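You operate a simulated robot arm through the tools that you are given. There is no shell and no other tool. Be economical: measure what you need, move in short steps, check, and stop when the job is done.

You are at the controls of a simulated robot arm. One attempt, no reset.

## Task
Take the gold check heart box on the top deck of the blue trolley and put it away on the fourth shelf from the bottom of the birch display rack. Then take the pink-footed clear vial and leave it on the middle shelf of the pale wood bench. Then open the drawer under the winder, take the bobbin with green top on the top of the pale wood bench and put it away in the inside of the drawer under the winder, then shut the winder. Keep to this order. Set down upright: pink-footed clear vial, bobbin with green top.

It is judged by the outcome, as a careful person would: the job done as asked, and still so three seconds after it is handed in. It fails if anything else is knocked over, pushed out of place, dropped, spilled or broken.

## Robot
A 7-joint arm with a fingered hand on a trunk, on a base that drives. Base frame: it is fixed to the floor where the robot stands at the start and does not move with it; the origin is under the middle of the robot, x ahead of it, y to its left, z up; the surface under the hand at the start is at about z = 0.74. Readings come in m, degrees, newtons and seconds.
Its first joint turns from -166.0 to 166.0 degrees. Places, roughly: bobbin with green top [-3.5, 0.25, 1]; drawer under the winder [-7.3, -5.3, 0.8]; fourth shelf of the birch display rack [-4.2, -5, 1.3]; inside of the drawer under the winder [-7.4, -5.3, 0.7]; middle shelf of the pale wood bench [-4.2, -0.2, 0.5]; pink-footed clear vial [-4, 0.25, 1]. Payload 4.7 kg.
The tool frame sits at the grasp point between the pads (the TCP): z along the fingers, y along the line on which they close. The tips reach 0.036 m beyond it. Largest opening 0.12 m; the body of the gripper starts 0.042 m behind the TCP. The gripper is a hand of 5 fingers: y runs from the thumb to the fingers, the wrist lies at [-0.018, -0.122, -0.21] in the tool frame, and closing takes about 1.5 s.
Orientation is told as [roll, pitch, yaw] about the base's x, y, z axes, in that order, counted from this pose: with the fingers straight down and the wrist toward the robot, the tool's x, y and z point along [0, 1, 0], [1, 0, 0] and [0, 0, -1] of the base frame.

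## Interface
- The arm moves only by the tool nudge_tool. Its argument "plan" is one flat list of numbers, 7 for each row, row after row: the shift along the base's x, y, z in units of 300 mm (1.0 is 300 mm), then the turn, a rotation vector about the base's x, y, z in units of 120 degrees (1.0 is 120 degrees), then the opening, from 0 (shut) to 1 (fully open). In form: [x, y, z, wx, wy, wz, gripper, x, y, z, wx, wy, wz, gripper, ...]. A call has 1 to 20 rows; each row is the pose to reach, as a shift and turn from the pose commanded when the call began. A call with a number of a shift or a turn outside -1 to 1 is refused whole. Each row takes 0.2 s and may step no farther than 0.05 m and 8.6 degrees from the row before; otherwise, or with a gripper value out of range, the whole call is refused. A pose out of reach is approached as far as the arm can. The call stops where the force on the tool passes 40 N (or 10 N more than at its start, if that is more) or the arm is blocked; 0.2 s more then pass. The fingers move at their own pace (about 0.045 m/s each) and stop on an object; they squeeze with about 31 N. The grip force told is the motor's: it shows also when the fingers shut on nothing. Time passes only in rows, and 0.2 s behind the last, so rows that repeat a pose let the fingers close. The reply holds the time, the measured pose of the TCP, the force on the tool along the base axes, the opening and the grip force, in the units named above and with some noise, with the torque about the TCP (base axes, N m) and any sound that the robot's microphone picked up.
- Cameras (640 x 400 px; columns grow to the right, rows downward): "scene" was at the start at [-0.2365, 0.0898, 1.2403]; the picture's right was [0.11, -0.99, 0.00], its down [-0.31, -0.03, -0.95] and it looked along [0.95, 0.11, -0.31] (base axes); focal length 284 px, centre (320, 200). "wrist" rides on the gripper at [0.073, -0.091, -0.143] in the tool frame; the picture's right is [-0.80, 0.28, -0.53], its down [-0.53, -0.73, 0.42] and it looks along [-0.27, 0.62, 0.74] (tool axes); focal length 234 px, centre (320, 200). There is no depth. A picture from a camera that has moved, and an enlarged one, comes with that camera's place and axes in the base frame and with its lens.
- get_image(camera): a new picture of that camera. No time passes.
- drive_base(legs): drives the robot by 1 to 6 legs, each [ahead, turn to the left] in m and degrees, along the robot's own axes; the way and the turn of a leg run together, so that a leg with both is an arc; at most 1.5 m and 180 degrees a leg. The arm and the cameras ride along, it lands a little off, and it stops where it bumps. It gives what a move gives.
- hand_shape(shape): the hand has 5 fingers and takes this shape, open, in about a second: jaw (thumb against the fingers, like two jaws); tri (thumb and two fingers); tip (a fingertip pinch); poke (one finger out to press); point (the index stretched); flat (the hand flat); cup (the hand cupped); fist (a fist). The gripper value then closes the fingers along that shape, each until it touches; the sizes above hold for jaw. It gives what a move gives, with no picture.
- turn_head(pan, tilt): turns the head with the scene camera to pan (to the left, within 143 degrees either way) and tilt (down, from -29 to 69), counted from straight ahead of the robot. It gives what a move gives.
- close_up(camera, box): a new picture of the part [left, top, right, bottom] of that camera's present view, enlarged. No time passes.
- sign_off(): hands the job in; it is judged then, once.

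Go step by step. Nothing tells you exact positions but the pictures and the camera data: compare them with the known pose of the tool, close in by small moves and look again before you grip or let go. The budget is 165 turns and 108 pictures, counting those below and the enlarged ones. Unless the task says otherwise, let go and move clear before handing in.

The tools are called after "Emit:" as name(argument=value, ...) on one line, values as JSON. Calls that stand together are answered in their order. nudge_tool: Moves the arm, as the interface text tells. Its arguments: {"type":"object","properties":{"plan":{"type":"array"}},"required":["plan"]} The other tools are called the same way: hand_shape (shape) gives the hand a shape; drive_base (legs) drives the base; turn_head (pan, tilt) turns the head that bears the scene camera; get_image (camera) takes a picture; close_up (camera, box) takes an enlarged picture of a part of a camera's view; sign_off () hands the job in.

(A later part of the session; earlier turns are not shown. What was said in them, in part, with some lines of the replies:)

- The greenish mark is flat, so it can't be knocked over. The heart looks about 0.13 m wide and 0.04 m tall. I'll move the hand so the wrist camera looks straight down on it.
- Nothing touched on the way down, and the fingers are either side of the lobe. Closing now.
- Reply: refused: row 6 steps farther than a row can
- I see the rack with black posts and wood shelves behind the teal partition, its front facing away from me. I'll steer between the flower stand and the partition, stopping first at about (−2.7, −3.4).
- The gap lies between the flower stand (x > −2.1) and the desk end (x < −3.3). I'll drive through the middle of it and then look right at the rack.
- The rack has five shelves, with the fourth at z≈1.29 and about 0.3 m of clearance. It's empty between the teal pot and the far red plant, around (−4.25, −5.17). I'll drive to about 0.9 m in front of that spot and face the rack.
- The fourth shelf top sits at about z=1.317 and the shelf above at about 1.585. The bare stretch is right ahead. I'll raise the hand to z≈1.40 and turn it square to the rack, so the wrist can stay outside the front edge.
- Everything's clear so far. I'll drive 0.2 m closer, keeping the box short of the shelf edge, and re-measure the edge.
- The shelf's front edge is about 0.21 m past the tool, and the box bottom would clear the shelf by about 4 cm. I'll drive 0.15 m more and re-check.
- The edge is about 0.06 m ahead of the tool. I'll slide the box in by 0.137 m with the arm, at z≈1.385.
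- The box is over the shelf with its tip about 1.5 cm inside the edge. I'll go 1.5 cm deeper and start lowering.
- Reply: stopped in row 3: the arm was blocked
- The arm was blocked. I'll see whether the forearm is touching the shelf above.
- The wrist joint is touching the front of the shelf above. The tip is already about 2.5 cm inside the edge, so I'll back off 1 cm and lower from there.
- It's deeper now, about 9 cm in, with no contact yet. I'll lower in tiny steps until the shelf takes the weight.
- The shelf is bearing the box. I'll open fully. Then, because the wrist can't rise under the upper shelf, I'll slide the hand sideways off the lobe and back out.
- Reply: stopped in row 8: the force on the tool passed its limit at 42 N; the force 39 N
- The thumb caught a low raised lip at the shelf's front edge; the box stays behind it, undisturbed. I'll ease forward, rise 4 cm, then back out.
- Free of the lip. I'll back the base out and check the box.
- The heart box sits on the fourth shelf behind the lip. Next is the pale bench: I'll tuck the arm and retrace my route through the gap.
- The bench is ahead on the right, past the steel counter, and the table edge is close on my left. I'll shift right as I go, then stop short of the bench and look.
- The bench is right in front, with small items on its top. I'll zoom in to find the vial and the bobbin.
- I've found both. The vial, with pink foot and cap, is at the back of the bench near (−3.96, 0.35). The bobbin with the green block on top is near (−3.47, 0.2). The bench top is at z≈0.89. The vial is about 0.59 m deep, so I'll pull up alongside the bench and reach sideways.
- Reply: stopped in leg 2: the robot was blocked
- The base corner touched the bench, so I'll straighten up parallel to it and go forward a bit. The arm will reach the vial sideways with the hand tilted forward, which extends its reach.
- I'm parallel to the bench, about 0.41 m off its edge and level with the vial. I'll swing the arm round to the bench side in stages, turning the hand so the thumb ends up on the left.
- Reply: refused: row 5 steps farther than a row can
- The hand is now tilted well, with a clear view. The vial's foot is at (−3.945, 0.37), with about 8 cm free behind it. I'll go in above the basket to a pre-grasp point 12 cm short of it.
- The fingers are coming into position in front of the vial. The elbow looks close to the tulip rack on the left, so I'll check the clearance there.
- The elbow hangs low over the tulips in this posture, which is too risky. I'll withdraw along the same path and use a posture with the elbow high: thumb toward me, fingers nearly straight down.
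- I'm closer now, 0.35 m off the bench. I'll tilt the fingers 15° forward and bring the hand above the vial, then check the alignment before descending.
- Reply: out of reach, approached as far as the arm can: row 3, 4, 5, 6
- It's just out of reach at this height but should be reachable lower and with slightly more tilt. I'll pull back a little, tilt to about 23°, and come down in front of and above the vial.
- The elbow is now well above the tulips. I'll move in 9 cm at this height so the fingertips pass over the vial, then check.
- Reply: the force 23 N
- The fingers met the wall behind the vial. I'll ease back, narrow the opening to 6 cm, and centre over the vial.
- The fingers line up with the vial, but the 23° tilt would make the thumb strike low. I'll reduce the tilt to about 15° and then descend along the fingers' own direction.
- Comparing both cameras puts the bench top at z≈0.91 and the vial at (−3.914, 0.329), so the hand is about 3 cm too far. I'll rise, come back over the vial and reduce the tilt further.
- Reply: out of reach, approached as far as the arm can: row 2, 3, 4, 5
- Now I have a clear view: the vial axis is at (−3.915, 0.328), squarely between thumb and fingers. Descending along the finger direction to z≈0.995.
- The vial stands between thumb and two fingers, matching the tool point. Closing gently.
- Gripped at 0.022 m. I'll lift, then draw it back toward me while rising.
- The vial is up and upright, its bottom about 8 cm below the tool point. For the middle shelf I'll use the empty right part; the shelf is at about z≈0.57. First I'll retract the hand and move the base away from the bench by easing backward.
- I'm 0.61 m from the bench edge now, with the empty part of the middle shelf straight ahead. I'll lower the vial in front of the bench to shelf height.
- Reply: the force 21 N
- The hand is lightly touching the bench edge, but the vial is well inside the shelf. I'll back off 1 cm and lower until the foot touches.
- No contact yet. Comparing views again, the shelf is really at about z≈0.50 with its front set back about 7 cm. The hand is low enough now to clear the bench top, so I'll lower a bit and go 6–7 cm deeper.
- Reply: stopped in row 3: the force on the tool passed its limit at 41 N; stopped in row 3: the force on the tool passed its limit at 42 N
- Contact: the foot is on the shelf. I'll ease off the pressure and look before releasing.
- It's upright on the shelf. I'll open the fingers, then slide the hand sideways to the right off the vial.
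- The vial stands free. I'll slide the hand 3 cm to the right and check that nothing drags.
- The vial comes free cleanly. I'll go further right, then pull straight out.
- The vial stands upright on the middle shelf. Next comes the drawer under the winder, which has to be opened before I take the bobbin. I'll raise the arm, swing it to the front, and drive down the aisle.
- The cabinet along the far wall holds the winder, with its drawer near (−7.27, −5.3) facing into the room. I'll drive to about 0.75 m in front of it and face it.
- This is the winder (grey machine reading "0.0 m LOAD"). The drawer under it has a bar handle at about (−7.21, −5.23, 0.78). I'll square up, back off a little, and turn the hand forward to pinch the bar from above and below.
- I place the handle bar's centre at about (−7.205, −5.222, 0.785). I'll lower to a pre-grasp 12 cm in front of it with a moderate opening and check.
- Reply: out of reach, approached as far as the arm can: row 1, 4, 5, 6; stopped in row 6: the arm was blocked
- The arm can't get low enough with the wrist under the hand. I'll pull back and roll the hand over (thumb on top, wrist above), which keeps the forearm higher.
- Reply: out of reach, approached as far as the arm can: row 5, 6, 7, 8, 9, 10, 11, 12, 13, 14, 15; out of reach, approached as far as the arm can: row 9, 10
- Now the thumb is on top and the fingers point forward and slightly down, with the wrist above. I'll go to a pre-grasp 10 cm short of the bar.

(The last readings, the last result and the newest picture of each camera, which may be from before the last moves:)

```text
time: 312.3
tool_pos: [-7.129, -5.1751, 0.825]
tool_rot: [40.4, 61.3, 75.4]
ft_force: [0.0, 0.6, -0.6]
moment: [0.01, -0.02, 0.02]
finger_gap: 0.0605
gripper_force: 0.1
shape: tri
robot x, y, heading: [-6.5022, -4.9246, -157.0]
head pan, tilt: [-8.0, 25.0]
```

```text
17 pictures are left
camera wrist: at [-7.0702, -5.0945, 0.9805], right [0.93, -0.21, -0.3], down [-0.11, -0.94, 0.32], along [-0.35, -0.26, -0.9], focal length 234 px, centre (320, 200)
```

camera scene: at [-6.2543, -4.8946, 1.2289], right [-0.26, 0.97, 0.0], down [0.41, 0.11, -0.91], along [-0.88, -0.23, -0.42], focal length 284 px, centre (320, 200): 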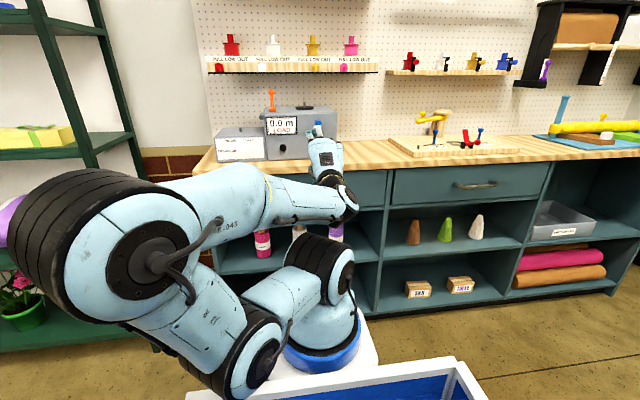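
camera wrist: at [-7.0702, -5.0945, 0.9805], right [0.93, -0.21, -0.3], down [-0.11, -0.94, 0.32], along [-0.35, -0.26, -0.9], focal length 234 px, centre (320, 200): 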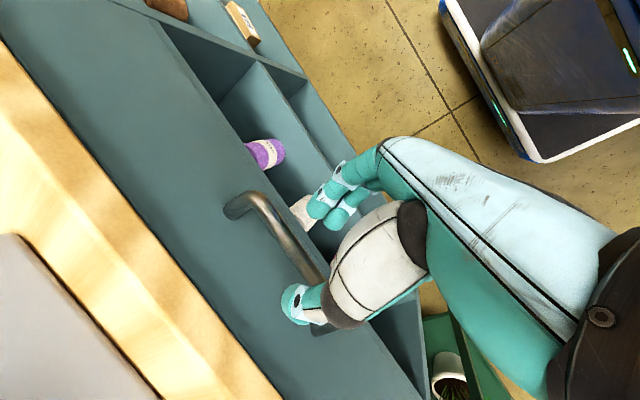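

From above, the bar is about 6 cm ahead and slightly below the tool line. I'll advance 4.5 cm, lower a touch, and close on it.

Emit:
nudge_tool(plan=[-0.04, -0.024, -0.04, 0, 0, 0, 0.5, -0.08, -0.048, -0.07, 0, 0, 0, 0.5, -0.12, -0.072, -0.095, 0, 0, 0, 0.5, -0.12, -0.072, -0.095, 0, 0, 0, 0.3, -0.12, -0.072, -0.095, 0, 0, 0, 0, -0.12, -0.072, -0.095, 0, 0, 0, 0, -0.12, -0.072, -0.095, 0, 0, 0, 0, -0.12, -0.072, -0.095, 0, 0, 0, 0])

Emit:
get_image(camera="wrist")

```text
time: 314.1
tool_pos: [-7.1634, -5.1966, 0.7971]
tool_rot: [40.3, 61.2, 75.2]
ft_force: [0.3, -1.9, -1.4]
moment: [-0.08, -0.09, -0.01]
finger_gap: 0.0137
gripper_force: 31.3
shape: tri
robot x, y, heading: [-6.5013, -4.9228, -157.5]
head pan, tilt: [-8.0, 25.0]
```

```text
16 pictures are left
camera wrist: at [-7.1057, -5.116, 0.9528], right [0.93, -0.21, -0.3], down [-0.11, -0.94, 0.32], along [-0.35, -0.26, -0.9], focal length 234 px, centre (320, 200)
```

wrist: 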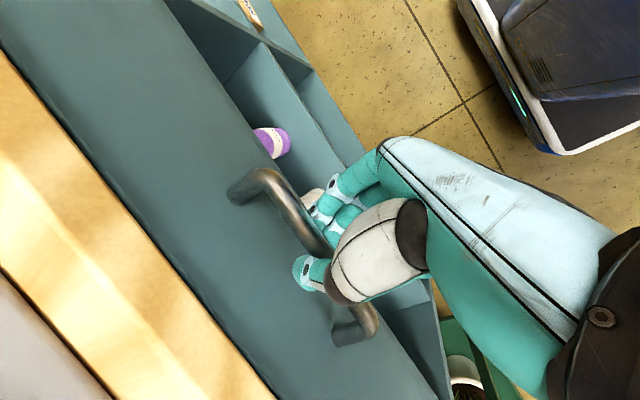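

The bar is firmly gripped (0.014 m). I'll pull the drawer open by backing the base straight away.

Emit:
drive_base(legs=[[-0.25, 0]])

Emit:
get_image(camera="wrist")

```text
time: 316.1
tool_pos: [-6.9337, -5.1004, 0.7979]
tool_rot: [40.4, 61.2, 75.6]
ft_force: [-18.7, -7.2, -12.4]
moment: [0.04, -0.14, -0.03]
finger_gap: 0.0118
gripper_force: 31.6
shape: tri
robot x, y, heading: [-6.2696, -4.8261, -157.4]
head pan, tilt: [-8.0, 25.0]
stopped in leg 1: the force on the tool passed its limit at 44 N (the readings are from after the stop); the commanded pose is now the measured one
```

```text
15 pictures are left
camera wrist: at [-6.8755, -5.0182, 0.9536], right [0.93, -0.21, -0.3], down [-0.11, -0.94, 0.32], along [-0.35, -0.27, -0.9], focal length 234 px, centre (320, 200)
```

wrist: 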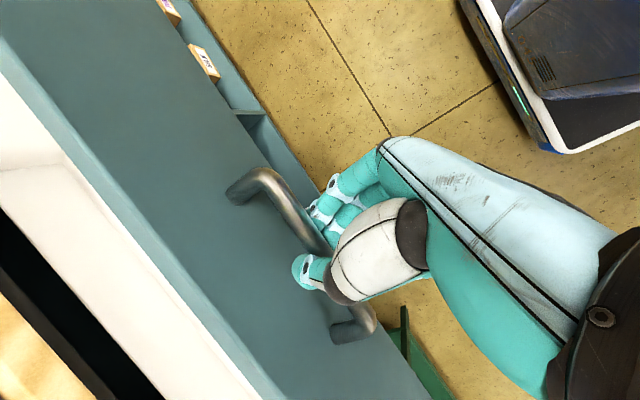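

The drawer is open about 0.25 m, to its stop. I'll ease off, release the bar, and back the hand away and up.

Emit:
nudge_tool(plan=[-0.025, -0.01, 0, 0, 0, 0, 0, -0.025, -0.01, 0, 0, 0, 0, 0.3, -0.025, -0.01, 0, 0, 0, 0, 0.6, -0.025, -0.01, 0, 0, 0, 0, 0.6, -0.025, -0.01, 0, 0, 0, 0, 0.6, 0.06, 0.04, 0.03, 0, 0, 0, 0.6, 0.16, 0.1, 0.08, 0, 0, 0, 0.6, 0.26, 0.16, 0.16, 0, 0, 0, 0.6, 0.3, 0.18, 0.3, 0, 0, 0, 0.6, 0.3, 0.18, 0.45, 0, 0, 0, 0.6, 0.3, 0.18, 0.6, 0, 0, 0, 0.6, 0.3, 0.18, 0.75, 0, 0, 0, 0.6])

Emit:
nudge_tool(plan=[0, 0, 0, 0.053, 0.0315, 0.0256, 0.6, 0, 0, 0, 0.106, 0.063, 0.051, 0.6, 0, 0, 0, 0.159, 0.0945, 0.077, 0.6, 0, 0, 0, 0.212, 0.126, 0.102, 0.6, 0, 0, 0, 0.2645, 0.1575, 0.128, 0.6, 0, 0, 0, 0.317, 0.189, 0.154, 0.6, 0, 0, 0, 0.37, 0.2205, 0.179, 0.6, 0, 0, 0, 0.423, 0.252, 0.205, 0.6, 0, 0, 0, 0.476, 0.2835, 0.23, 0.6])

Emit:
get_image(camera="scene")

```text
time: 318.7
tool_pos: [-6.8449, -5.0488, 1.0087]
tool_rot: [41.0, 61.0, 75.9]
ft_force: [0.4, 0.2, 0.0]
moment: [0.01, -0.01, 0.01]
finger_gap: 0.0718
gripper_force: 0.1
shape: tri
out of reach, approached as far as the arm can: row 12
robot x, y, heading: [-6.2653, -4.826, -157.3]
head pan, tilt: [-8.0, 25.0]
```

```text
time: 320.7
tool_pos: [-6.8426, -5.0491, 1.0073]
tool_rot: [67.5, -1.2, 122.7]
ft_force: [0.0, -0.7, 0.5]
moment: [0.03, 0.01, 0.0]
finger_gap: 0.0715
gripper_force: 0.1
shape: tri
robot x, y, heading: [-6.2694, -4.8282, -157.1]
head pan, tilt: [-8.0, 25.0]
```

```text
14 pictures are left
camera scene: at [-6.0205, -4.7971, 1.2289], right [-0.25, 0.97, 0.0], down [0.41, 0.11, -0.91], along [-0.88, -0.23, -0.42], focal length 284 px, centre (320, 200)
```

scene: 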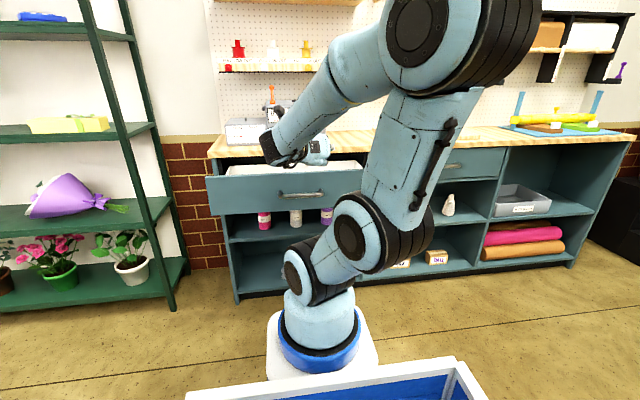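

The drawer is open and clear. I'll bring the hand back to fingers-down, tuck it in, and drive back to the bench for the bobbin.

Emit:
nudge_tool(plan=[0.06, 0.02, 0.04, 0.038, -0.059, 0, 0.6, 0.12, 0.05, 0.08, 0.076, -0.118, 0, 0.6, 0.18, 0.07, 0.12, 0.114, -0.177, 0, 0.6, 0.24, 0.1, 0.16, 0.152, -0.2365, 0, 0.6, 0.3, 0.12, 0.2, 0.19, -0.2956, 0, 0.6, 0.36, 0.15, 0.24, 0.228, -0.355, 0, 0.6, 0.42, 0.17, 0.28, 0.266, -0.414, 0, 0.6, 0.46, 0.19, 0.3, 0.304, -0.473, 0, 0.6])

Emit:
drive_base(legs=[[0, -112], [1.1, 0], [1.1, 0], [0.87, 0], [0, -70.4]])

```text
time: 322.5
tool_pos: [-6.7044, -4.99, 1.098]
tool_rot: [-0.2, -0.5, 123.7]
ft_force: [0.2, -0.1, -0.2]
moment: [0.0, 0.01, -0.02]
finger_gap: 0.0717
gripper_force: 0.1
shape: tri
robot x, y, heading: [-6.2729, -4.8248, -157.5]
head pan, tilt: [-8.0, 25.0]
```

```text
time: 345.5
tool_pos: [-5.7379, -1.602, 1.0961]
tool_rot: [-0.1, -0.4, -61.2]
ft_force: [-0.1, -0.6, -0.3]
moment: [0.01, -0.01, 0.0]
finger_gap: 0.0717
gripper_force: 0.1
shape: tri
robot x, y, heading: [-6.1902, -1.7301, 17.7]
head pan, tilt: [-8.0, 25.0]
```

Emit:
drive_base(legs=[[0, 2.6], [1.1, 0], [1.1, 0], [1.02, 0]])

Emit:
turn_head(pan=70, tilt=28)

Emit:
get_image(camera="scene")

```text
time: 361.6
tool_pos: [-2.704, -0.5225, 1.0969]
tool_rot: [-0.1, -0.5, -60.5]
ft_force: [-0.5, 0.4, 0.6]
moment: [-0.04, 0.01, 0.04]
finger_gap: 0.0717
gripper_force: 0.1
shape: tri
robot x, y, heading: [-3.1529, -0.6559, 18.5]
head pan, tilt: [-8.0, 25.0]
```

```text
time: 363.1
tool_pos: [-2.7045, -0.521, 1.0965]
tool_rot: [-0.1, -0.6, -60.5]
ft_force: [0.7, 0.0, -0.7]
moment: [0.01, 0.0, -0.02]
finger_gap: 0.072
gripper_force: 0.0
shape: tri
robot x, y, heading: [-3.1542, -0.6555, 18.5]
head pan, tilt: [70.0, 28.0]
```

```text
13 pictures are left
camera scene: at [-3.4883, -0.5934, 1.2241], right [1.0, -0.03, 0.0], down [-0.01, -0.47, -0.88], along [0.02, 0.88, -0.47], focal length 284 px, centre (320, 200)
```

scene: 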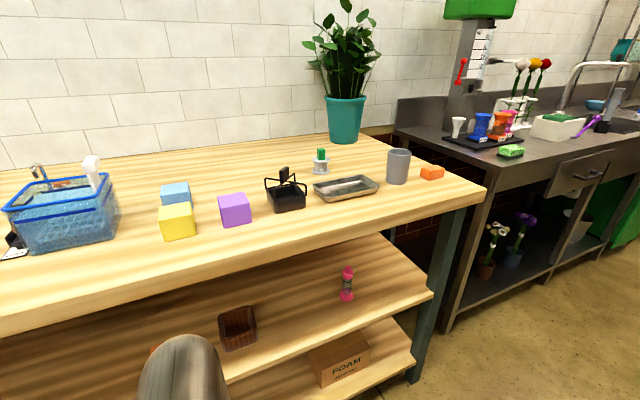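

The vial still stands on its shelf. The bobbin is at about (−3.463, 0.175). I'll swing the arm to the bench side with the thumb toward me.

Emit:
nudge_tool(plan=[-0.06, 0.11, 0.01, 0, 0, 0.062, 0.75, -0.12, 0.22, 0.02, 0, 0, 0.125, 0.75, -0.18, 0.33, 0.03, 0, 0, 0.187, 0.75, -0.25, 0.44, 0.04, 0, 0, 0.25, 0.75, -0.31, 0.55, 0.05, 0, 0, 0.312, 0.75, -0.37, 0.66, 0.06, 0, 0, 0.375, 0.75, -0.43, 0.77, 0.07, 0, 0, 0.437, 0.75, -0.5, 0.887, 0.08, 0, 0, 0.5, 0.75])

Emit:
nudge_tool(plan=[-0.11, 0.054, 0, 0, 0, 0.062, 0.75, -0.22, 0.108, 0, 0, 0, 0.125, 0.75, -0.33, 0.162, 0, 0, 0, 0.187, 0.75, -0.433, 0.216, 0, 0, 0, 0.25, 0.75, -0.54, 0.27, 0, 0, 0, 0.312, 0.75, -0.65, 0.325, 0, 0, 0, 0.375, 0.75, -0.76, 0.38, 0, 0, 0, 0.437, 0.75, -0.867, 0.433, 0, 0, 0, 0.5, 0.75])

Emit:
nudge_tool(plan=[-0.124, 0.03, 0, 0, 0, 0.06, 0.75, -0.248, 0.06, 0, 0, 0, 0.12, 0.75, -0.372, 0.09, 0, 0, 0, 0.18, 0.75, -0.496, 0.12, 0, 0, 0, 0.24, 0.75, -0.62, 0.15, 0, 0, 0, 0.3, 0.75, -0.744, 0.18, 0, 0, 0, 0.36, 0.75, -0.867, 0.2, 0, 0, 0, 0.42, 0.75])

```text
time: 364.9
tool_pos: [-2.8554, -0.2569, 1.1214]
tool_rot: [0.0, -0.6, -0.3]
ft_force: [-0.2, 0.1, -0.1]
moment: [0.0, 0.02, 0.01]
finger_gap: 0.0895
gripper_force: 0.1
shape: tri
robot x, y, heading: [-3.1529, -0.6533, 18.5]
head pan, tilt: [70.0, 28.0]
```

```text
time: 366.7
tool_pos: [-3.115, -0.1265, 1.1214]
tool_rot: [0.0, -0.4, 59.8]
ft_force: [-0.1, -0.7, 0.5]
moment: [0.01, 0.0, 0.01]
finger_gap: 0.0898
gripper_force: 0.1
shape: tri
robot x, y, heading: [-3.1545, -0.6555, 18.9]
head pan, tilt: [70.0, 28.0]
```

```text
time: 368.3
tool_pos: [-3.375, -0.0645, 1.1232]
tool_rot: [0.1, -0.6, 110.1]
ft_force: [-0.4, 0.9, 1.1]
moment: [0.01, 0.01, -0.04]
finger_gap: 0.0897
gripper_force: 0.2
shape: tri
robot x, y, heading: [-3.151, -0.6549, 18.6]
head pan, tilt: [70.0, 28.0]
```

Emit:
nudge_tool(plan=[-0.045, 0.12, 0, 0, 0, 0, 0.75, -0.09, 0.24, -0.02, 0, 0, 0, 0.75, -0.135, 0.36, -0.05, 0, 0, 0, 0.75, -0.18, 0.48, -0.09, 0, 0, 0, 0.75, -0.225, 0.6, -0.14, 0, 0, 0, 0.75, -0.267, 0.715, -0.18, 0, 0, 0, 0.75])

Emit:
get_image(camera="wrist")

```text
time: 369.7
tool_pos: [-3.4198, 0.0741, 1.052]
tool_rot: [-0.5, -0.7, 109.7]
ft_force: [-0.9, 0.4, -1.4]
moment: [-0.03, -0.02, 0.01]
finger_gap: 0.0901
gripper_force: 0.1
shape: tri
out of reach, approached as far as the arm can: row 3, 4, 5, 6
robot x, y, heading: [-3.1521, -0.6566, 18.7]
head pan, tilt: [70.0, 28.0]
```

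```text
12 pictures are left
camera wrist: at [-3.4585, -0.0378, 1.1934], right [0.66, 0.53, 0.54], down [0.75, -0.5, -0.43], along [0.04, 0.68, -0.73], focal length 234 px, centre (320, 200)
```

wrist: 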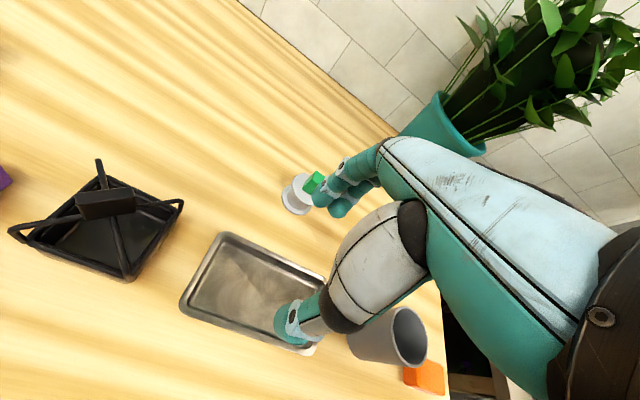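

The bobbin is at (−3.47, 0.173), but it's out of reach from here. I'll lift and retract the hand, then bring the base about 13 cm closer.

Emit:
nudge_tool(plan=[0, 0, 0.12, 0, 0, 0, 0.75, 0.05, -0.13, 0.2, 0, 0, 0, 0.75, 0.1, -0.26, 0.27, 0, 0, 0, 0.75, 0.15, -0.39, 0.3, 0, 0, 0, 0.75, 0.2, -0.5, 0.33, 0, 0, 0, 0.75])

Emit:
drive_base(legs=[[-0.28, 0], [0, 25], [0.3, 0], [0, -23]])

```text
time: 370.9
tool_pos: [-3.3608, -0.0769, 1.1477]
tool_rot: [0.0, -0.4, 110.0]
ft_force: [-0.6, 0.3, -1.9]
moment: [-0.01, -0.05, 0.0]
finger_gap: 0.09
gripper_force: 0.0
shape: tri
out of reach, approached as far as the arm can: row 1, 2
robot x, y, heading: [-3.151, -0.6556, 18.9]
head pan, tilt: [70.0, 28.0]
```

```text
time: 377.1
tool_pos: [-3.4343, 0.0332, 1.1485]
tool_rot: [-0.1, -0.5, 112.1]
ft_force: [-0.5, 0.1, 0.5]
moment: [-0.02, -0.01, 0.01]
finger_gap: 0.0898
gripper_force: 0.1
shape: tri
robot x, y, heading: [-3.2062, -0.5371, 20.7]
head pan, tilt: [70.0, 28.0]
```

Emit:
nudge_tool(plan=[-0.03, 0.12, -0.06, 0, 0, 0, 0.75, -0.06, 0.24, -0.12, 0, 0, 0, 0.75, -0.09, 0.36, -0.18, 0, 0, 0, 0.75, -0.12, 0.467, -0.25, 0, 0, 0, 0.75, -0.12, 0.467, -0.36, 0, 0, 0, 0.75])

Emit:
get_image(camera="wrist")

```text
time: 378.2
tool_pos: [-3.4679, 0.1695, 1.0357]
tool_rot: [-0.2, -0.8, 111.9]
ft_force: [0.2, -1.1, 1.8]
moment: [0.02, -0.04, 0.02]
finger_gap: 0.0897
gripper_force: 0.2
shape: tri
out of reach, approached as far as the arm can: row 3, 4, 5
robot x, y, heading: [-3.2073, -0.5363, 20.2]
head pan, tilt: [70.0, 28.0]
```

```text
11 pictures are left
camera wrist: at [-3.5022, 0.0565, 1.1778], right [0.64, 0.55, 0.53], down [0.77, -0.48, -0.43], along [0.02, 0.69, -0.73], focal length 234 px, centre (320, 200)
```

wrist: 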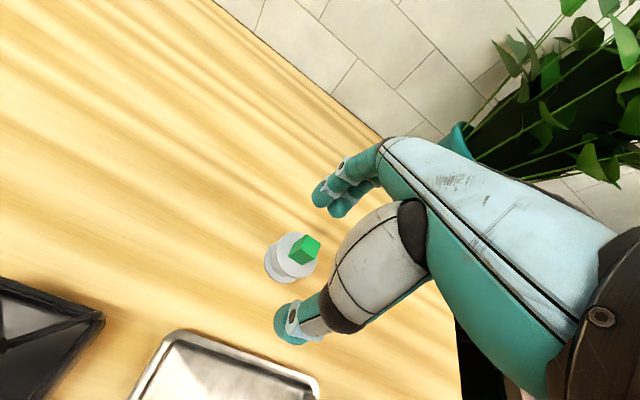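

The bobbin is at (−3.469, 0.189), about 2 cm further. I'll open fully, tilt 8° to gain reach, and descend around it to z≈0.96.

Emit:
nudge_tool(plan=[0, 0, 0, 0.031, 0.0125, 0, 1, 0, 0.01, 0, 0.062, 0.025, 0, 1, 0, 0.02, -0.01, 0.062, 0.025, 0, 1, 0, 0.04, -0.06, 0.062, 0.025, 0, 1, 0, 0.055, -0.14, 0.062, 0.025, 0, 1, 0, 0.055, -0.2, 0.062, 0.025, 0, 1, 0, 0.055, -0.25, 0.062, 0.025, 0, 1, 0, 0.055, -0.25, 0.062, 0.025, 0, 1])

Emit:
get_image(camera="wrist")

```text
time: 380.1
tool_pos: [-3.4683, 0.1874, 0.9587]
tool_rot: [-0.1, -8.5, 112.2]
ft_force: [0.3, -0.1, 0.3]
moment: [-0.01, -0.02, 0.01]
finger_gap: 0.1194
gripper_force: 0.1
shape: tri
robot x, y, heading: [-3.2033, -0.5388, 20.4]
head pan, tilt: [70.0, 28.0]
```

```text
10 pictures are left
camera wrist: at [-3.4948, 0.0566, 1.0876], right [0.67, 0.49, 0.56], down [0.74, -0.41, -0.53], along [-0.02, 0.77, -0.64], focal length 234 px, centre (320, 200)
```

wrist: 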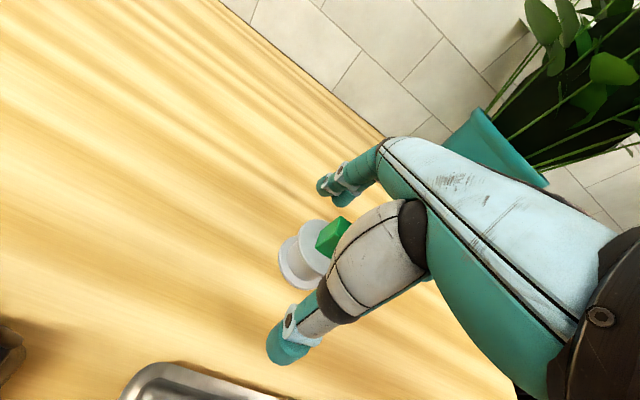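

Nicely centred. A 5 mm shift, then close.

Emit:
nudge_tool(plan=[-0.015, -0.006, 0, 0, 0, 0, 0.8, -0.015, -0.006, 0, 0, 0, 0, 0.65, -0.015, -0.006, 0, 0, 0, 0, 0.55, -0.015, -0.006, 0, 0, 0, 0, 0.45, -0.015, -0.006, 0, 0, 0, 0, 0.3, -0.015, -0.006, 0, 0, 0, 0, 0.2, -0.015, -0.006, 0, 0, 0, 0, 0.2])

```text
time: 381.6
tool_pos: [-3.4727, 0.1836, 0.9584]
tool_rot: [-0.1, -8.5, 112.1]
ft_force: [-0.1, 0.4, 0.1]
moment: [0.05, 0.01, 0.04]
finger_gap: 0.043
gripper_force: 30.9
shape: tri
robot x, y, heading: [-3.2064, -0.5383, 20.6]
head pan, tilt: [70.0, 28.0]
```

Gripped (0.043 m). Lifting and drawing back, with one check.

Emit:
nudge_tool(plan=[0, 0, 0.05, 0, 0, 0, 0.2, 0, -0.01, 0.12, 0, 0, 0, 0.2, 0.03, -0.08, 0.2, 0, 0, 0, 0.2, 0.07, -0.18, 0.28, 0, 0, 0, 0.2, 0.11, -0.29, 0.36, 0, 0, 0, 0.2, 0.16, -0.41, 0.44, 0, 0, 0, 0.2, 0.21, -0.53, 0.5, 0, 0, 0, 0.2, 0.26, -0.65, 0.55, 0, 0, 0, 0.2, 0.31, -0.77, 0.58, 0, 0, 0, 0.2, 0.36, -0.9, 0.6, 0, 0, 0, 0.2])

Emit:
get_image(camera="wrist")

```text
time: 383.9
tool_pos: [-3.3644, -0.0863, 1.1373]
tool_rot: [-0.1, -8.4, 112.2]
ft_force: [-1.3, 0.2, -0.7]
moment: [0.0, -0.01, -0.02]
finger_gap: 0.043
gripper_force: 30.5
shape: tri
robot x, y, heading: [-3.2061, -0.5368, 20.7]
head pan, tilt: [70.0, 28.0]
```

```text
9 pictures are left
camera wrist: at [-3.3921, -0.2161, 1.2663], right [0.67, 0.49, 0.56], down [0.74, -0.41, -0.53], along [-0.02, 0.77, -0.64], focal length 234 px, centre (320, 200)
```

wrist: 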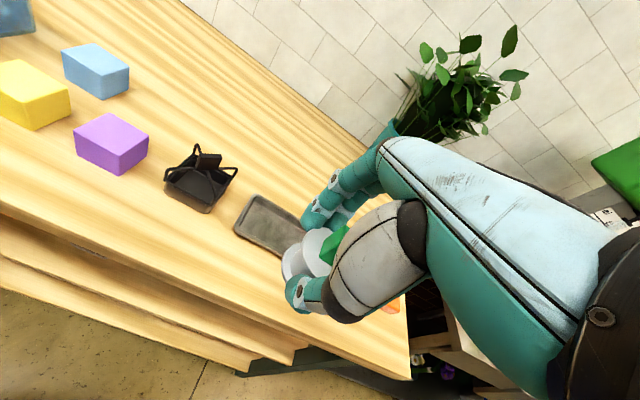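

The bobbin is held upright. I'll swing the arm to the front, reverse along the aisle, then drive to the drawer.

Emit:
nudge_tool(plan=[0.12, 0.005, 0, 0, 0, -0.036, 0.2, 0.245, 0.01, 0, 0, 0, -0.072, 0.2, 0.37, 0.015, 0, 0, 0, -0.107, 0.2, 0.49, 0.02, 0, 0, 0, -0.143, 0.2, 0.615, 0.025, 0, 0, 0, -0.179, 0.2, 0.74, 0.03, 0, 0, 0, -0.215, 0.2, 0.86, 0.033, 0, 0, 0, -0.25, 0.2])

Emit:
nudge_tool(plan=[0.11, -0.062, 0, 0, 0, -0.036, 0.2, 0.22, -0.124, 0, 0, 0, -0.072, 0.2, 0.33, -0.186, 0, 0, 0, -0.107, 0.2, 0.44, -0.248, 0, 0, 0, -0.143, 0.2, 0.55, -0.31, 0, 0, 0, -0.179, 0.2, 0.66, -0.372, 0, 0, 0, -0.215, 0.2, 0.767, -0.433, 0, 0, 0, -0.25, 0.2])

Emit:
nudge_tool(plan=[0.06, -0.1, 0, 0, 0, -0.042, 0.2, 0.12, -0.2, 0, 0, 0, -0.083, 0.2, 0.18, -0.3, 0, 0, 0, -0.125, 0.2, 0.24, -0.4, 0, 0, 0, -0.167, 0.2, 0.3, -0.5, 0, 0, 0, -0.208, 0.2, 0.367, -0.6, 0, 0, 0, -0.25, 0.2])

Emit:
drive_base(legs=[[-1.1, 0], [-1.1, 0], [-1.05, 0]])

```text
time: 385.4
tool_pos: [-3.1062, -0.0773, 1.1386]
tool_rot: [-0.1, -8.6, 82.0]
ft_force: [-0.4, 0.8, -1.3]
moment: [0.02, 0.03, -0.02]
finger_gap: 0.0427
gripper_force: 30.8
shape: tri
robot x, y, heading: [-3.2071, -0.5334, 20.4]
head pan, tilt: [70.0, 28.0]
```

```text
time: 387.1
tool_pos: [-2.8761, -0.2067, 1.1415]
tool_rot: [0.0, -8.5, 52.0]
ft_force: [-0.3, 0.6, -1.3]
moment: [-0.01, -0.01, 0.01]
finger_gap: 0.0428
gripper_force: 31.5
shape: tri
robot x, y, heading: [-3.2047, -0.5367, 20.6]
head pan, tilt: [70.0, 28.0]
```

```text
time: 388.4
tool_pos: [-2.8135, -0.3238, 1.1394]
tool_rot: [-0.3, -8.5, 29.0]
ft_force: [-0.4, -0.1, -0.7]
moment: [0.01, -0.02, 0.0]
finger_gap: 0.0428
gripper_force: 31.1
shape: tri
out of reach, approached as far as the arm can: row 3, 4, 5, 6
robot x, y, heading: [-3.205, -0.5353, 20.2]
head pan, tilt: [70.0, 28.0]
```

```text
time: 404.5
tool_pos: [-5.8946, -1.4673, 1.1388]
tool_rot: [-0.3, -8.7, 28.3]
ft_force: [0.0, -0.3, -0.3]
moment: [0.02, 0.04, 0.0]
finger_gap: 0.0427
gripper_force: 30.9
shape: tri
robot x, y, heading: [-6.2872, -1.6751, 20.1]
head pan, tilt: [70.0, 28.0]
```

Emit:
drive_base(legs=[[0, -108.5], [1.1, 0], [1.1, 0], [0.92, 0], [0, -68.8]])

Emit:
turn_head(pan=-8, tilt=25)

Emit:
get_image(camera="scene")

```text
time: 406.9
tool_pos: [-5.8533, -1.7343, 1.1388]
tool_rot: [-0.6, -8.7, -7.4]
ft_force: [0.3, 0.8, -0.1]
moment: [0.01, 0.0, 0.03]
finger_gap: 0.0423
gripper_force: 31.2
shape: tri
robot x, y, heading: [-6.2963, -1.6763, -14.8]
head pan, tilt: [70.0, 28.0]
stopped in leg 1: the robot was blocked; the commanded pose is now the measured one
```

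```text
time: 408.4
tool_pos: [-5.854, -1.7332, 1.1397]
tool_rot: [-0.6, -8.6, -7.2]
ft_force: [0.4, 0.1, -1.5]
moment: [0.0, 0.01, 0.0]
finger_gap: 0.0423
gripper_force: 31.2
shape: tri
robot x, y, heading: [-6.2995, -1.6729, -14.9]
head pan, tilt: [-8.0, 25.0]
```

```text
8 pictures are left
camera scene: at [-6.5091, -1.5489, 1.2289], right [-0.39, -0.92, 0.0], down [-0.39, 0.16, -0.91], along [0.83, -0.35, -0.42], focal length 284 px, centre (320, 200)
```

scene: 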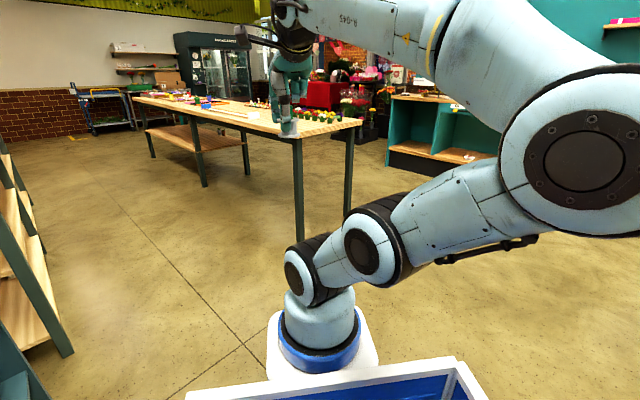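

The rear corner met the side cabinet while turning. I'll drive forward into open floor first, then turn.

Emit:
drive_base(legs=[[0.45, 0], [0, -80], [1.0, 0], [1.0, 0], [0.85, 0]])

```text
time: 409.1
tool_pos: [-5.8527, -1.7312, 1.14]
tool_rot: [-0.5, -8.8, -7.1]
ft_force: [-0.4, -0.2, -0.5]
moment: [0.01, -0.01, -0.03]
finger_gap: 0.0427
gripper_force: 30.8
shape: tri
robot x, y, heading: [-6.2955, -1.6693, -14.8]
head pan, tilt: [-8.0, 25.0]
stopped in leg 1: the robot was blocked; the commanded pose is now the measured one
```

Emit:
drive_base(legs=[[0, 12], [0.4, -8], [0.3, -15]])

```text
time: 414.0
tool_pos: [-5.1916, -1.9511, 1.1401]
tool_rot: [-0.6, -8.8, -17.9]
ft_force: [0.3, -0.2, 0.0]
moment: [-0.01, 0.0, 0.01]
finger_gap: 0.0427
gripper_force: 31.1
shape: tri
robot x, y, heading: [-5.6191, -1.808, -25.3]
head pan, tilt: [-8.0, 25.0]
```

Emit:
drive_base(legs=[[0, -75.7], [1.1, 0], [1.1, 0], [0.85, 0], [0, -56.3]])

Emit:
get_image(camera="scene")

```text
time: 433.7
tool_pos: [-6.3634, -5.2452, 1.1398]
tool_rot: [-2.1, -9.4, -113.5]
ft_force: [1.3, 0.4, 1.0]
moment: [-0.05, 0.04, 0.03]
finger_gap: 0.042
gripper_force: 30.6
shape: tri
robot x, y, heading: [-6.1811, -4.8227, -119.0]
head pan, tilt: [-8.0, 25.0]
stopped in leg 5: the robot was blocked; the commanded pose is now the measured one
```

```text
7 pictures are left
camera scene: at [-6.0205, -4.6409, 1.2312], right [-0.8, 0.6, -0.01], down [0.26, 0.33, -0.91], along [-0.54, -0.73, -0.42], focal length 284 px, centre (320, 200)
```

scene: 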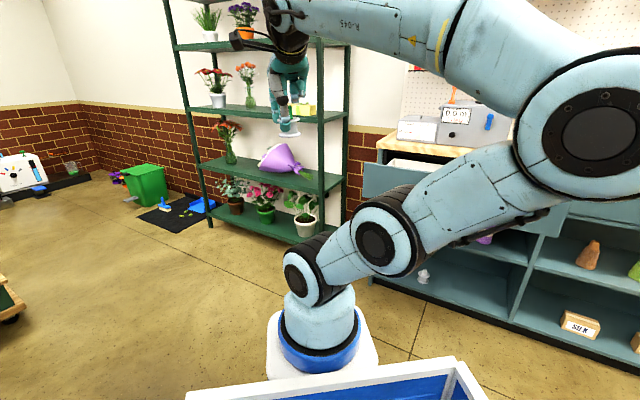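

The turn was blocked, probably by the desk behind me. I'll ease back, go forward a bit, and finish the turn there.

Emit:
drive_base(legs=[[0, 4], [0.22, 0], [0, -42]])

```text
time: 435.2
tool_pos: [-6.3409, -5.3068, 1.1386]
tool_rot: [-2.0, -9.2, -108.4]
ft_force: [-2.1, -0.4, -0.4]
moment: [-0.01, -0.08, 0.05]
finger_gap: 0.042
gripper_force: 31.1
shape: tri
robot x, y, heading: [-6.21, -4.8697, -113.0]
head pan, tilt: [-8.0, 25.0]
stopped in leg 2: the robot was blocked; the commanded pose is now the measured one
```

Emit:
drive_base(legs=[[0, 14], [0.12, 0], [0.3, -28]])

```text
time: 438.9
tool_pos: [-6.5698, -5.6484, 1.1382]
tool_rot: [-2.0, -9.3, -122.0]
ft_force: [-0.4, -0.4, 0.1]
moment: [0.02, 0.02, -0.03]
finger_gap: 0.0418
gripper_force: 31.2
shape: tri
robot x, y, heading: [-6.3378, -5.255, -126.7]
head pan, tilt: [-8.0, 25.0]
```

I'm now beside the drawer, about 0.37 m left of its centre line, and it's within arm's reach to my right. I'll swing the arm there without driving further.

Emit:
nudge_tool(plan=[-0.09, 0.1, 0, 0, 0, -0.033, 0.2, -0.18, 0.2, 0, 0, 0, -0.067, 0.2, -0.27, 0.3, 0, 0, 0, -0.1, 0.2, -0.36, 0.4, 0, 0, 0, -0.133, 0.2, -0.45, 0.5, 0, 0, 0, -0.167, 0.2, -0.54, 0.6, 0, 0, 0, -0.2, 0.2, -0.63, 0.7, 0, 0, 0, -0.233, 0.2, -0.727, 0.81, 0, 0, 0, -0.267, 0.2])

Emit:
nudge_tool(plan=[-0.055, 0.117, 0, 0, 0, -0.045, 0.2, -0.11, 0.233, 0, 0, 0, -0.09, 0.2, -0.165, 0.35, 0, 0, 0, -0.135, 0.2, -0.22, 0.467, 0, 0, 0, -0.18, 0.2, -0.277, 0.583, 0, 0, 0, -0.225, 0.2, -0.333, 0.7, 0, 0, 0, -0.27, 0.2, -0.45, 0.71, -0.03, 0, 0, -0.27, 0.2, -0.57, 0.725, -0.06, 0, 0, -0.27, 0.2, -0.69, 0.74, -0.12, 0, 0, -0.27, 0.2])

Emit:
get_image(camera="wrist")

```text
time: 440.7
tool_pos: [-6.6904, -5.543, 1.1155]
tool_rot: [-10.5, -10.7, -153.8]
ft_force: [-1.6, -1.7, -0.3]
moment: [0.13, -0.17, -0.04]
finger_gap: 0.0415
gripper_force: 31.2
shape: tri
out of reach, approached as far as the arm can: row 1, 2, 3, 4, 5, 6, 7, 8
robot x, y, heading: [-6.3366, -5.2592, -126.4]
head pan, tilt: [-8.0, 25.0]
```

```text
time: 442.7
tool_pos: [-6.9158, -5.3754, 1.0146]
tool_rot: [-9.8, -10.3, 172.7]
ft_force: [-3.1, -0.5, -5.2]
moment: [0.02, -0.09, -0.02]
finger_gap: 0.0414
gripper_force: 31.3
shape: tri
out of reach, approached as far as the arm can: row 1, 2, 3, 4, 5, 6, 7, 8, 9
robot x, y, heading: [-6.3382, -5.2552, -126.7]
head pan, tilt: [-8.0, 25.0]
```

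```text
6 pictures are left
camera wrist: at [-6.8171, -5.4834, 1.1251], right [-0.07, 0.72, 0.69], down [0.73, 0.51, -0.45], along [-0.68, 0.48, -0.56], focal length 234 px, centre (320, 200)
```

wrist: 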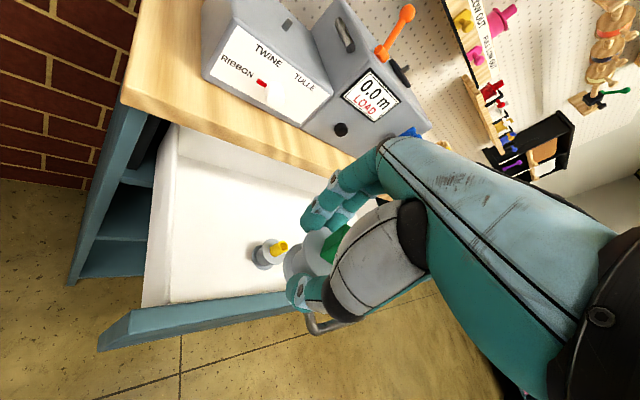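

I can see the open drawer with a yellow-topped bobbin already inside. The free spot is on its left at about (−6.994, −5.408). I'll move above it and straighten the hand's sideways lean.

Emit:
nudge_tool(plan=[-0.07, -0.03, 0, -0.027, 0.003, 0.005, 0.2, -0.14, -0.06, 0, -0.053, 0.007, 0.01, 0.2, -0.2, -0.085, -0.02, -0.08, 0.01, 0.0147, 0.2, -0.26, -0.11, -0.04, -0.08, 0.01, 0.0147, 0.2, -0.26, -0.11, -0.08, -0.08, 0.01, 0.0147, 0.2])

```text
time: 443.9
tool_pos: [-6.962, -5.3905, 0.9456]
tool_rot: [-5.0, -11.0, 173.0]
ft_force: [-1.1, 0.1, -0.7]
moment: [-0.01, -0.01, 0.0]
finger_gap: 0.0414
gripper_force: 30.9
shape: tri
out of reach, approached as far as the arm can: row 1, 2, 3, 4, 5
robot x, y, heading: [-6.3371, -5.2603, -126.5]
head pan, tilt: [-8.0, 25.0]
```

Emit:
nudge_tool(plan=[-0.05, -0.03, -0.02, -0.02, 0.0025, 0.004, 0.2, -0.1, -0.055, -0.05, -0.041, 0.005, 0.0075, 0.2, -0.11, -0.06, -0.1, -0.041, 0.005, 0.0075, 0.2, -0.11, -0.06, -0.15, -0.041, 0.005, 0.0075, 0.2])

Emit:
get_image(camera="wrist")

```text
time: 444.9
tool_pos: [-6.9906, -5.4018, 0.8725]
tool_rot: [0.1, -10.9, 172.8]
ft_force: [0.0, -0.4, 0.6]
moment: [0.0, -0.03, -0.03]
finger_gap: 0.0409
gripper_force: 31.1
shape: tri
out of reach, approached as far as the arm can: row 1, 2, 3, 4
robot x, y, heading: [-6.3379, -5.2606, -126.4]
head pan, tilt: [-8.0, 25.0]
```

```text
5 pictures are left
camera wrist: at [-6.8843, -5.488, 0.9968], right [-0.07, 0.82, 0.57], down [0.7, 0.45, -0.56], along [-0.71, 0.36, -0.61], focal length 234 px, centre (320, 200)
```

wrist: 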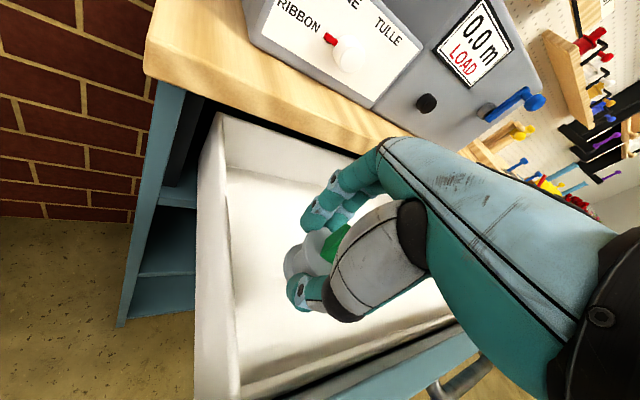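

The bobbin is over clear drawer floor, upright. Lowering now.

Emit:
nudge_tool(plan=[0, 0, -0.06, 0, 0, 0, 0.2, 0, 0, -0.12, 0, 0, 0, 0.2, 0, 0, -0.18, 0, 0, 0, 0.2, 0, 0, -0.22, 0, 0, 0, 0.2])

Emit:
nudge_tool(plan=[0, 0, -0.025, 0, 0, 0, 0.2, 0, 0, -0.04, 0, 0, 0, 0.2, 0, 0, -0.04, 0, 0, 0, 0.2])

```text
time: 445.9
tool_pos: [-6.9898, -5.401, 0.8067]
tool_rot: [0.1, -10.9, 172.8]
ft_force: [0.8, 0.0, -0.4]
moment: [0.01, -0.01, -0.01]
finger_gap: 0.0408
gripper_force: 31.0
shape: tri
robot x, y, heading: [-6.3421, -5.2593, -126.4]
head pan, tilt: [-8.0, 25.0]
```

```text
time: 446.7
tool_pos: [-6.9902, -5.4011, 0.7942]
tool_rot: [0.0, -10.9, 172.8]
ft_force: [1.3, 0.4, 0.9]
moment: [-0.01, 0.0, 0.03]
finger_gap: 0.0411
gripper_force: 30.7
shape: tri
robot x, y, heading: [-6.3388, -5.2593, -126.7]
head pan, tilt: [-8.0, 25.0]
```

Emit:
nudge_tool(plan=[0, 0, -0.02, 0, 0, 0, 0.2, 0, 0, -0.035, 0, 0, 0, 0.2, 0, 0, -0.035, 0, 0, 0, 0.2])

Emit:
nudge_tool(plan=[0, 0, -0.02, 0, 0, 0, 0.2, 0, 0, -0.02, 0, 0, 0, 0.2])

```text
time: 447.5
tool_pos: [-6.9906, -5.4019, 0.7819]
tool_rot: [0.0, -10.9, 172.9]
ft_force: [0.0, -0.2, -0.2]
moment: [0.01, 0.0, 0.0]
finger_gap: 0.041
gripper_force: 31.0
shape: tri
robot x, y, heading: [-6.3381, -5.2569, -126.4]
head pan, tilt: [-8.0, 25.0]
```

```text
time: 448.1
tool_pos: [-6.992, -5.4025, 0.78]
tool_rot: [0.1, -11.3, 172.9]
ft_force: [0.4, -2.2, 34.9]
moment: [0.66, -3.24, -0.23]
finger_gap: 0.0412
gripper_force: 31.2
shape: tri
robot x, y, heading: [-6.3391, -5.2606, -126.6]
head pan, tilt: [-8.0, 25.0]
```

The pressure is from the hand's heel resting on the drawer front, not from the bobbin. I'll rise 1 cm, shift 4 cm further inward, and lower again.

Emit:
nudge_tool(plan=[0, 0, 0.05, 0, 0, 0, 0.2, -0.06, -0.026, 0.05, 0, 0, 0, 0.2, -0.123, -0.052, 0.05, 0, 0, 0, 0.2, -0.123, -0.052, 0.02, 0, 0, 0, 0.2, -0.123, -0.052, 0, 0, 0, 0, 0.2, -0.123, -0.052, 0, 0, 0, 0, 0.2])

Emit:
nudge_tool(plan=[0, 0, -0.02, 0, 0, 0, 0.2, 0, 0, -0.02, 0, 0, 0, 0.2])

```text
time: 449.5
tool_pos: [-7.0292, -5.4185, 0.7782]
tool_rot: [0.1, -11.0, 172.9]
ft_force: [0.4, -0.2, 6.6]
moment: [-0.07, -0.08, 0.0]
finger_gap: 0.0411
gripper_force: 31.3
shape: tri
robot x, y, heading: [-6.3418, -5.2575, -126.2]
head pan, tilt: [-8.0, 25.0]
```

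```text
time: 450.1
tool_pos: [-7.0294, -5.4185, 0.7757]
tool_rot: [0.2, -11.3, 172.9]
ft_force: [3.4, -5.3, 38.6]
moment: [-0.09, 0.01, 0.08]
finger_gap: 0.0445
gripper_force: 30.9
shape: tri
robot x, y, heading: [-6.3377, -5.2545, -126.2]
head pan, tilt: [-8.0, 25.0]
```

Now the bobbin itself stands on the drawer floor. I'll ease the pressure, open, and rise straight up.

Emit:
nudge_tool(plan=[0, 0, 0.012, 0, 0, 0, 0.2, 0, 0, 0.012, 0, 0, 0, 0.4, 0, 0, 0.012, 0, 0, 0, 0.55, 0, 0, 0.012, 0, 0, 0, 0.7, 0, 0, 0.012, 0, 0, 0, 0.8, 0, 0, 0.012, 0, 0, 0, 0.8])

Emit:
get_image(camera="wrist")

```text
time: 451.5
tool_pos: [-7.028, -5.4173, 0.7748]
tool_rot: [0.1, -10.8, 172.8]
ft_force: [0.4, 0.1, -1.1]
moment: [0.0, 0.02, -0.02]
finger_gap: 0.0958
gripper_force: 0.0
shape: tri
robot x, y, heading: [-6.3376, -5.2582, -126.5]
head pan, tilt: [-8.0, 25.0]
```

```text
4 pictures are left
camera wrist: at [-6.9226, -5.5034, 0.899], right [-0.07, 0.82, 0.57], down [0.7, 0.45, -0.56], along [-0.71, 0.36, -0.61], focal length 234 px, centre (320, 200)
```

wrist: 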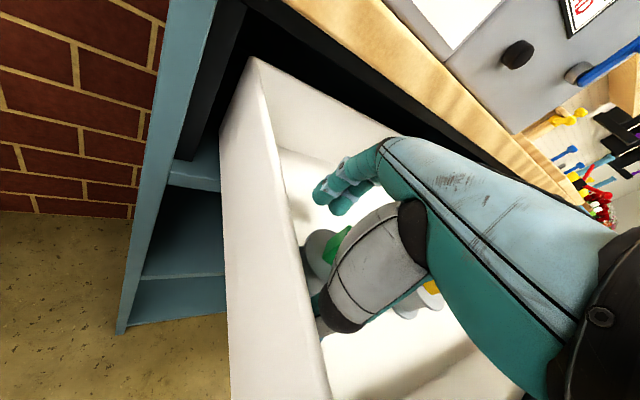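

The bobbin stands free. I'll rise straight up.

Emit:
nudge_tool(plan=[0, 0, 0.06, 0, 0, 0, 0.85, 0, 0, 0.13, 0, 0, 0, 0.9, 0, 0, 0.2, 0, 0, 0, 0.9, 0, 0, 0.27, 0, 0, 0, 0.9, 0.03, 0.012, 0.34, 0, 0, 0, 0.9, 0.1, 0.04, 0.42, 0, 0, 0, 0.9, 0.17, 0.07, 0.5, 0, 0, 0, 0.9, 0.25, 0.1, 0.58, 0, 0, 0, 0.9])

Emit:
get_image(camera="wrist")

```text
time: 453.3
tool_pos: [-6.954, -5.3884, 0.9482]
tool_rot: [0.1, -10.8, 172.8]
ft_force: [0.2, -0.3, -0.3]
moment: [0.0, 0.0, 0.03]
finger_gap: 0.1081
gripper_force: 0.1
shape: tri
robot x, y, heading: [-6.3374, -5.2583, -126.3]
head pan, tilt: [-8.0, 25.0]
```

```text
3 pictures are left
camera wrist: at [-6.8485, -5.4744, 1.0721], right [-0.07, 0.82, 0.57], down [0.7, 0.45, -0.56], along [-0.71, 0.36, -0.61], focal length 234 px, centre (320, 200)
```

wrist: 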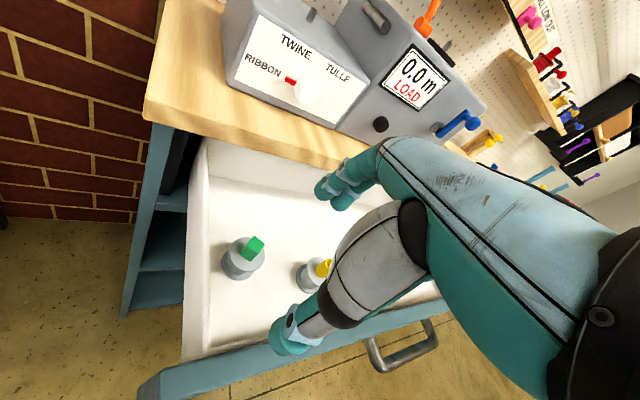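

Both bobbins stand upright in the drawer. Now to shut it: I'll bring the hand out in front of the drawer, closed and tilted forward so the fingertips lead.

Emit:
nudge_tool(plan=[0.06, 0.05, 0.05, 0, 0, 0.05, 0.9, 0.12, 0.1, 0.1, 0, 0, 0.1, 0.6, 0.2, 0.17, 0.15, 0, 0, 0.15, 0.3, 0.28, 0.24, 0.17, 0, 0, 0.2, 0, 0.36, 0.32, 0.17, 0, 0, 0.25, 0, 0.44, 0.4, 0.17, 0, 0, 0.25, 0, 0.51, 0.46, 0.17, 0, 0, 0.25, 0])

Emit:
drive_base(legs=[[-0.12, 0]])

Emit:
nudge_tool(plan=[0, 0, -0.03, -0.022, 0.052, 0, 0, 0, 0, -0.06, -0.044, 0.104, 0, 0, 0, 0, -0.09, -0.066, 0.157, 0, 0, 0, 0, -0.12, -0.088, 0.209, 0, 0, 0, 0, -0.15, -0.11, 0.261, 0, 0])

```text
time: 454.9
tool_pos: [-6.7989, -5.2504, 1.0017]
tool_rot: [0.1, -10.9, -157.1]
ft_force: [-0.2, -0.4, -0.6]
moment: [-0.01, -0.01, -0.01]
finger_gap: 0.0
gripper_force: 0.0
shape: tri
robot x, y, heading: [-6.3366, -5.2562, -126.5]
head pan, tilt: [-8.0, 25.0]
```

```text
time: 456.1
tool_pos: [-6.7281, -5.1535, 1.0005]
tool_rot: [0.1, -10.9, -157.2]
ft_force: [-0.2, -0.1, 0.3]
moment: [0.0, 0.01, -0.01]
finger_gap: 0.0001
gripper_force: 31.0
shape: tri
robot x, y, heading: [-6.2677, -5.1633, -126.6]
head pan, tilt: [-8.0, 25.0]
```

```text
time: 457.3
tool_pos: [-6.727, -5.1525, 0.957]
tool_rot: [0.1, -44.9, -157.0]
ft_force: [-0.2, 0.3, 0.4]
moment: [-0.03, 0.01, 0.0]
finger_gap: 0.0001
gripper_force: 31.1
shape: tri
robot x, y, heading: [-6.2643, -5.1584, -126.5]
head pan, tilt: [-8.0, 25.0]
```

The posture works. I'll lower in front of the drawer's left half, beside the handle, and approach the panel.

Emit:
nudge_tool(plan=[0.02, -0.05, -0.12, 0, 0, 0, 0, 0.04, -0.1, -0.24, 0, 0, 0, 0, 0.06, -0.15, -0.36, 0, 0, 0, 0, 0.08, -0.19, -0.46, 0, 0, 0, 0, 0.09, -0.215, -0.523, 0, 0, 0, 0, -0.03, -0.265, -0.523, 0, 0, 0, 0, -0.15, -0.315, -0.523, 0, 0, 0, 0, -0.25, -0.357, -0.523, 0, 0, 0, 0])

Emit:
get_image(camera="wrist")

```text
time: 459.1
tool_pos: [-6.8025, -5.2608, 0.8012]
tool_rot: [0.1, -44.9, -157.2]
ft_force: [-0.1, 0.3, 0.1]
moment: [0.01, 0.0, 0.01]
finger_gap: 0.0
gripper_force: 31.1
shape: tri
robot x, y, heading: [-6.2663, -5.1603, -126.8]
head pan, tilt: [-8.0, 25.0]
```

```text
2 pictures are left
camera wrist: at [-6.6223, -5.2628, 0.8384], right [-0.15, 0.81, 0.57], down [0.0, 0.57, -0.82], along [-0.99, -0.13, -0.08], focal length 234 px, centre (320, 200)
```

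wrist: 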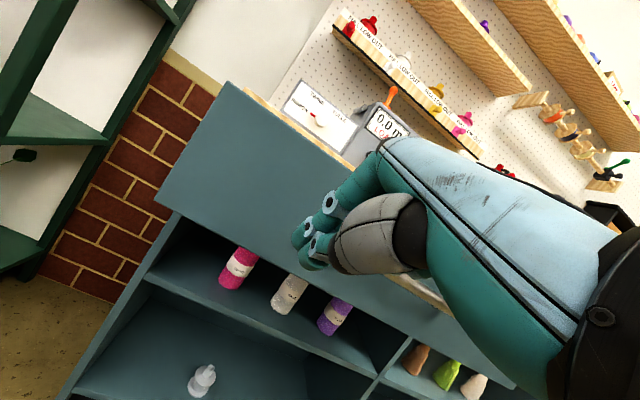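

The fingertips are level with the middle of the drawer front. I'll push it shut slowly.

Emit:
nudge_tool(plan=[-0.055, -0.023, 0, 0, 0, 0, 0, -0.11, -0.046, 0, 0, 0, 0, 0, -0.165, -0.069, 0, 0, 0, 0, 0, -0.22, -0.092, 0, 0, 0, 0, 0, -0.275, -0.115, 0, 0, 0, 0, 0, -0.33, -0.138, 0, 0, 0, 0, 0, -0.385, -0.161, 0, 0, 0, 0, 0, -0.44, -0.184, 0, 0, 0, 0, 0, -0.495, -0.207, 0, 0, 0, 0, 0, -0.55, -0.23, 0, 0, 0, 0, 0, -0.605, -0.253, 0, 0, 0, 0, 0, -0.66, -0.276, 0, 0, 0, 0, 0, -0.715, -0.299, 0, 0, 0, 0, 0, -0.77, -0.322, 0, 0, 0, 0, 0, -0.825, -0.346, 0, 0, 0, 0, 0])

```text
time: 462.3
tool_pos: [-7.0488, -5.3647, 0.7983]
tool_rot: [0.1, -44.7, -157.2]
ft_force: [-0.8, 1.0, -0.1]
moment: [0.04, -0.01, 0.0]
finger_gap: 0.0
gripper_force: 31.3
shape: tri
robot x, y, heading: [-6.2654, -5.1623, -126.5]
head pan, tilt: [-8.0, 25.0]
```

Emit:
nudge_tool(plan=[-0.04, -0.017, 0, 0, 0, 0, 0, -0.08, -0.034, 0, 0, 0, 0, 0, -0.12, -0.05, 0, 0, 0, 0, 0, -0.16, -0.067, 0, 0, 0, 0, 0, -0.2, -0.084, 0, 0, 0, 0, 0, -0.24, -0.1, 0, 0, 0, 0, 0, -0.28, -0.117, 0, 0, 0, 0, 0])

```text
time: 463.7
tool_pos: [-7.1148, -5.3909, 0.7994]
tool_rot: [0.3, -44.9, -157.3]
ft_force: [35.1, 9.9, 10.7]
moment: [0.01, -0.18, 0.15]
finger_gap: 0.0
gripper_force: 31.4
shape: tri
robot x, y, heading: [-6.2643, -5.1642, -126.5]
head pan, tilt: [-8.0, 25.0]
stopped in row 6: the force on the tool passed its limit at 55 N (the readings are from after the stop); the commanded pose is now the measured one
```

The drawer hit its stop right where I'd expect it to be closed. I'll withdraw the hand and check.

Emit:
nudge_tool(plan=[0.12, 0.05, 0, 0, 0, 0, 0, 0.24, 0.1, 0, 0, 0, 0, 0, 0.36, 0.15, 0.02, 0, 0, 0, 0, 0.48, 0.2, 0.1, 0, 0, 0, 0, 0.6, 0.25, 0.2, 0, 0, 0, 0, 0.7, 0.3, 0.32, 0, 0, 0, 0])

Emit:
turn_head(pan=-40, tilt=25)

Emit:
get_image(camera="scene")

```text
time: 465.1
tool_pos: [-6.9066, -5.3034, 0.8934]
tool_rot: [0.2, -44.8, -157.3]
ft_force: [-0.3, 1.0, -0.5]
moment: [-0.05, 0.03, 0.01]
finger_gap: 0.0
gripper_force: 30.8
shape: tri
robot x, y, heading: [-6.2654, -5.1632, -126.5]
head pan, tilt: [-8.0, 25.0]
```

```text
time: 466.1
tool_pos: [-6.9071, -5.3039, 0.8941]
tool_rot: [0.2, -44.8, -157.4]
ft_force: [0.2, 0.1, 0.2]
moment: [0.02, -0.02, 0.01]
finger_gap: 0.0
gripper_force: 31.3
shape: tri
robot x, y, heading: [-6.2665, -5.1588, -126.6]
head pan, tilt: [-40.0, 25.0]
```

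```text
1 pictures are left
camera scene: at [-6.0938, -4.9652, 1.2289], right [-0.23, 0.97, 0.0], down [0.41, 0.1, -0.91], along [-0.88, -0.21, -0.42], focal length 284 px, centre (320, 200)
```

scene: 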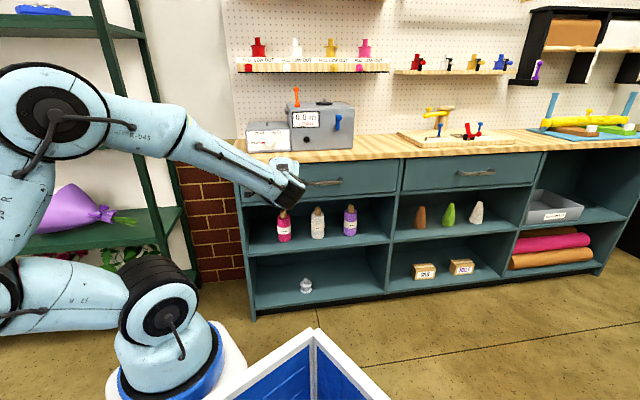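

The drawer under the winder is shut flush with its neighbour, nothing else is disturbed, and the hand is clear. Handing in.

Emit:
sign_off()

```text
The job is handed in.
```

The job is done in the order you gave and handed in:
- **Heart box:** it's on the fourth shelf of the birch rack.
- **Vial:** it stands upright on the bench's middle shelf.
- **Bobbin:** it stands upright in the drawer under the winder. The drawer was pushed shut after that, and I couldn't see inside it once closed.
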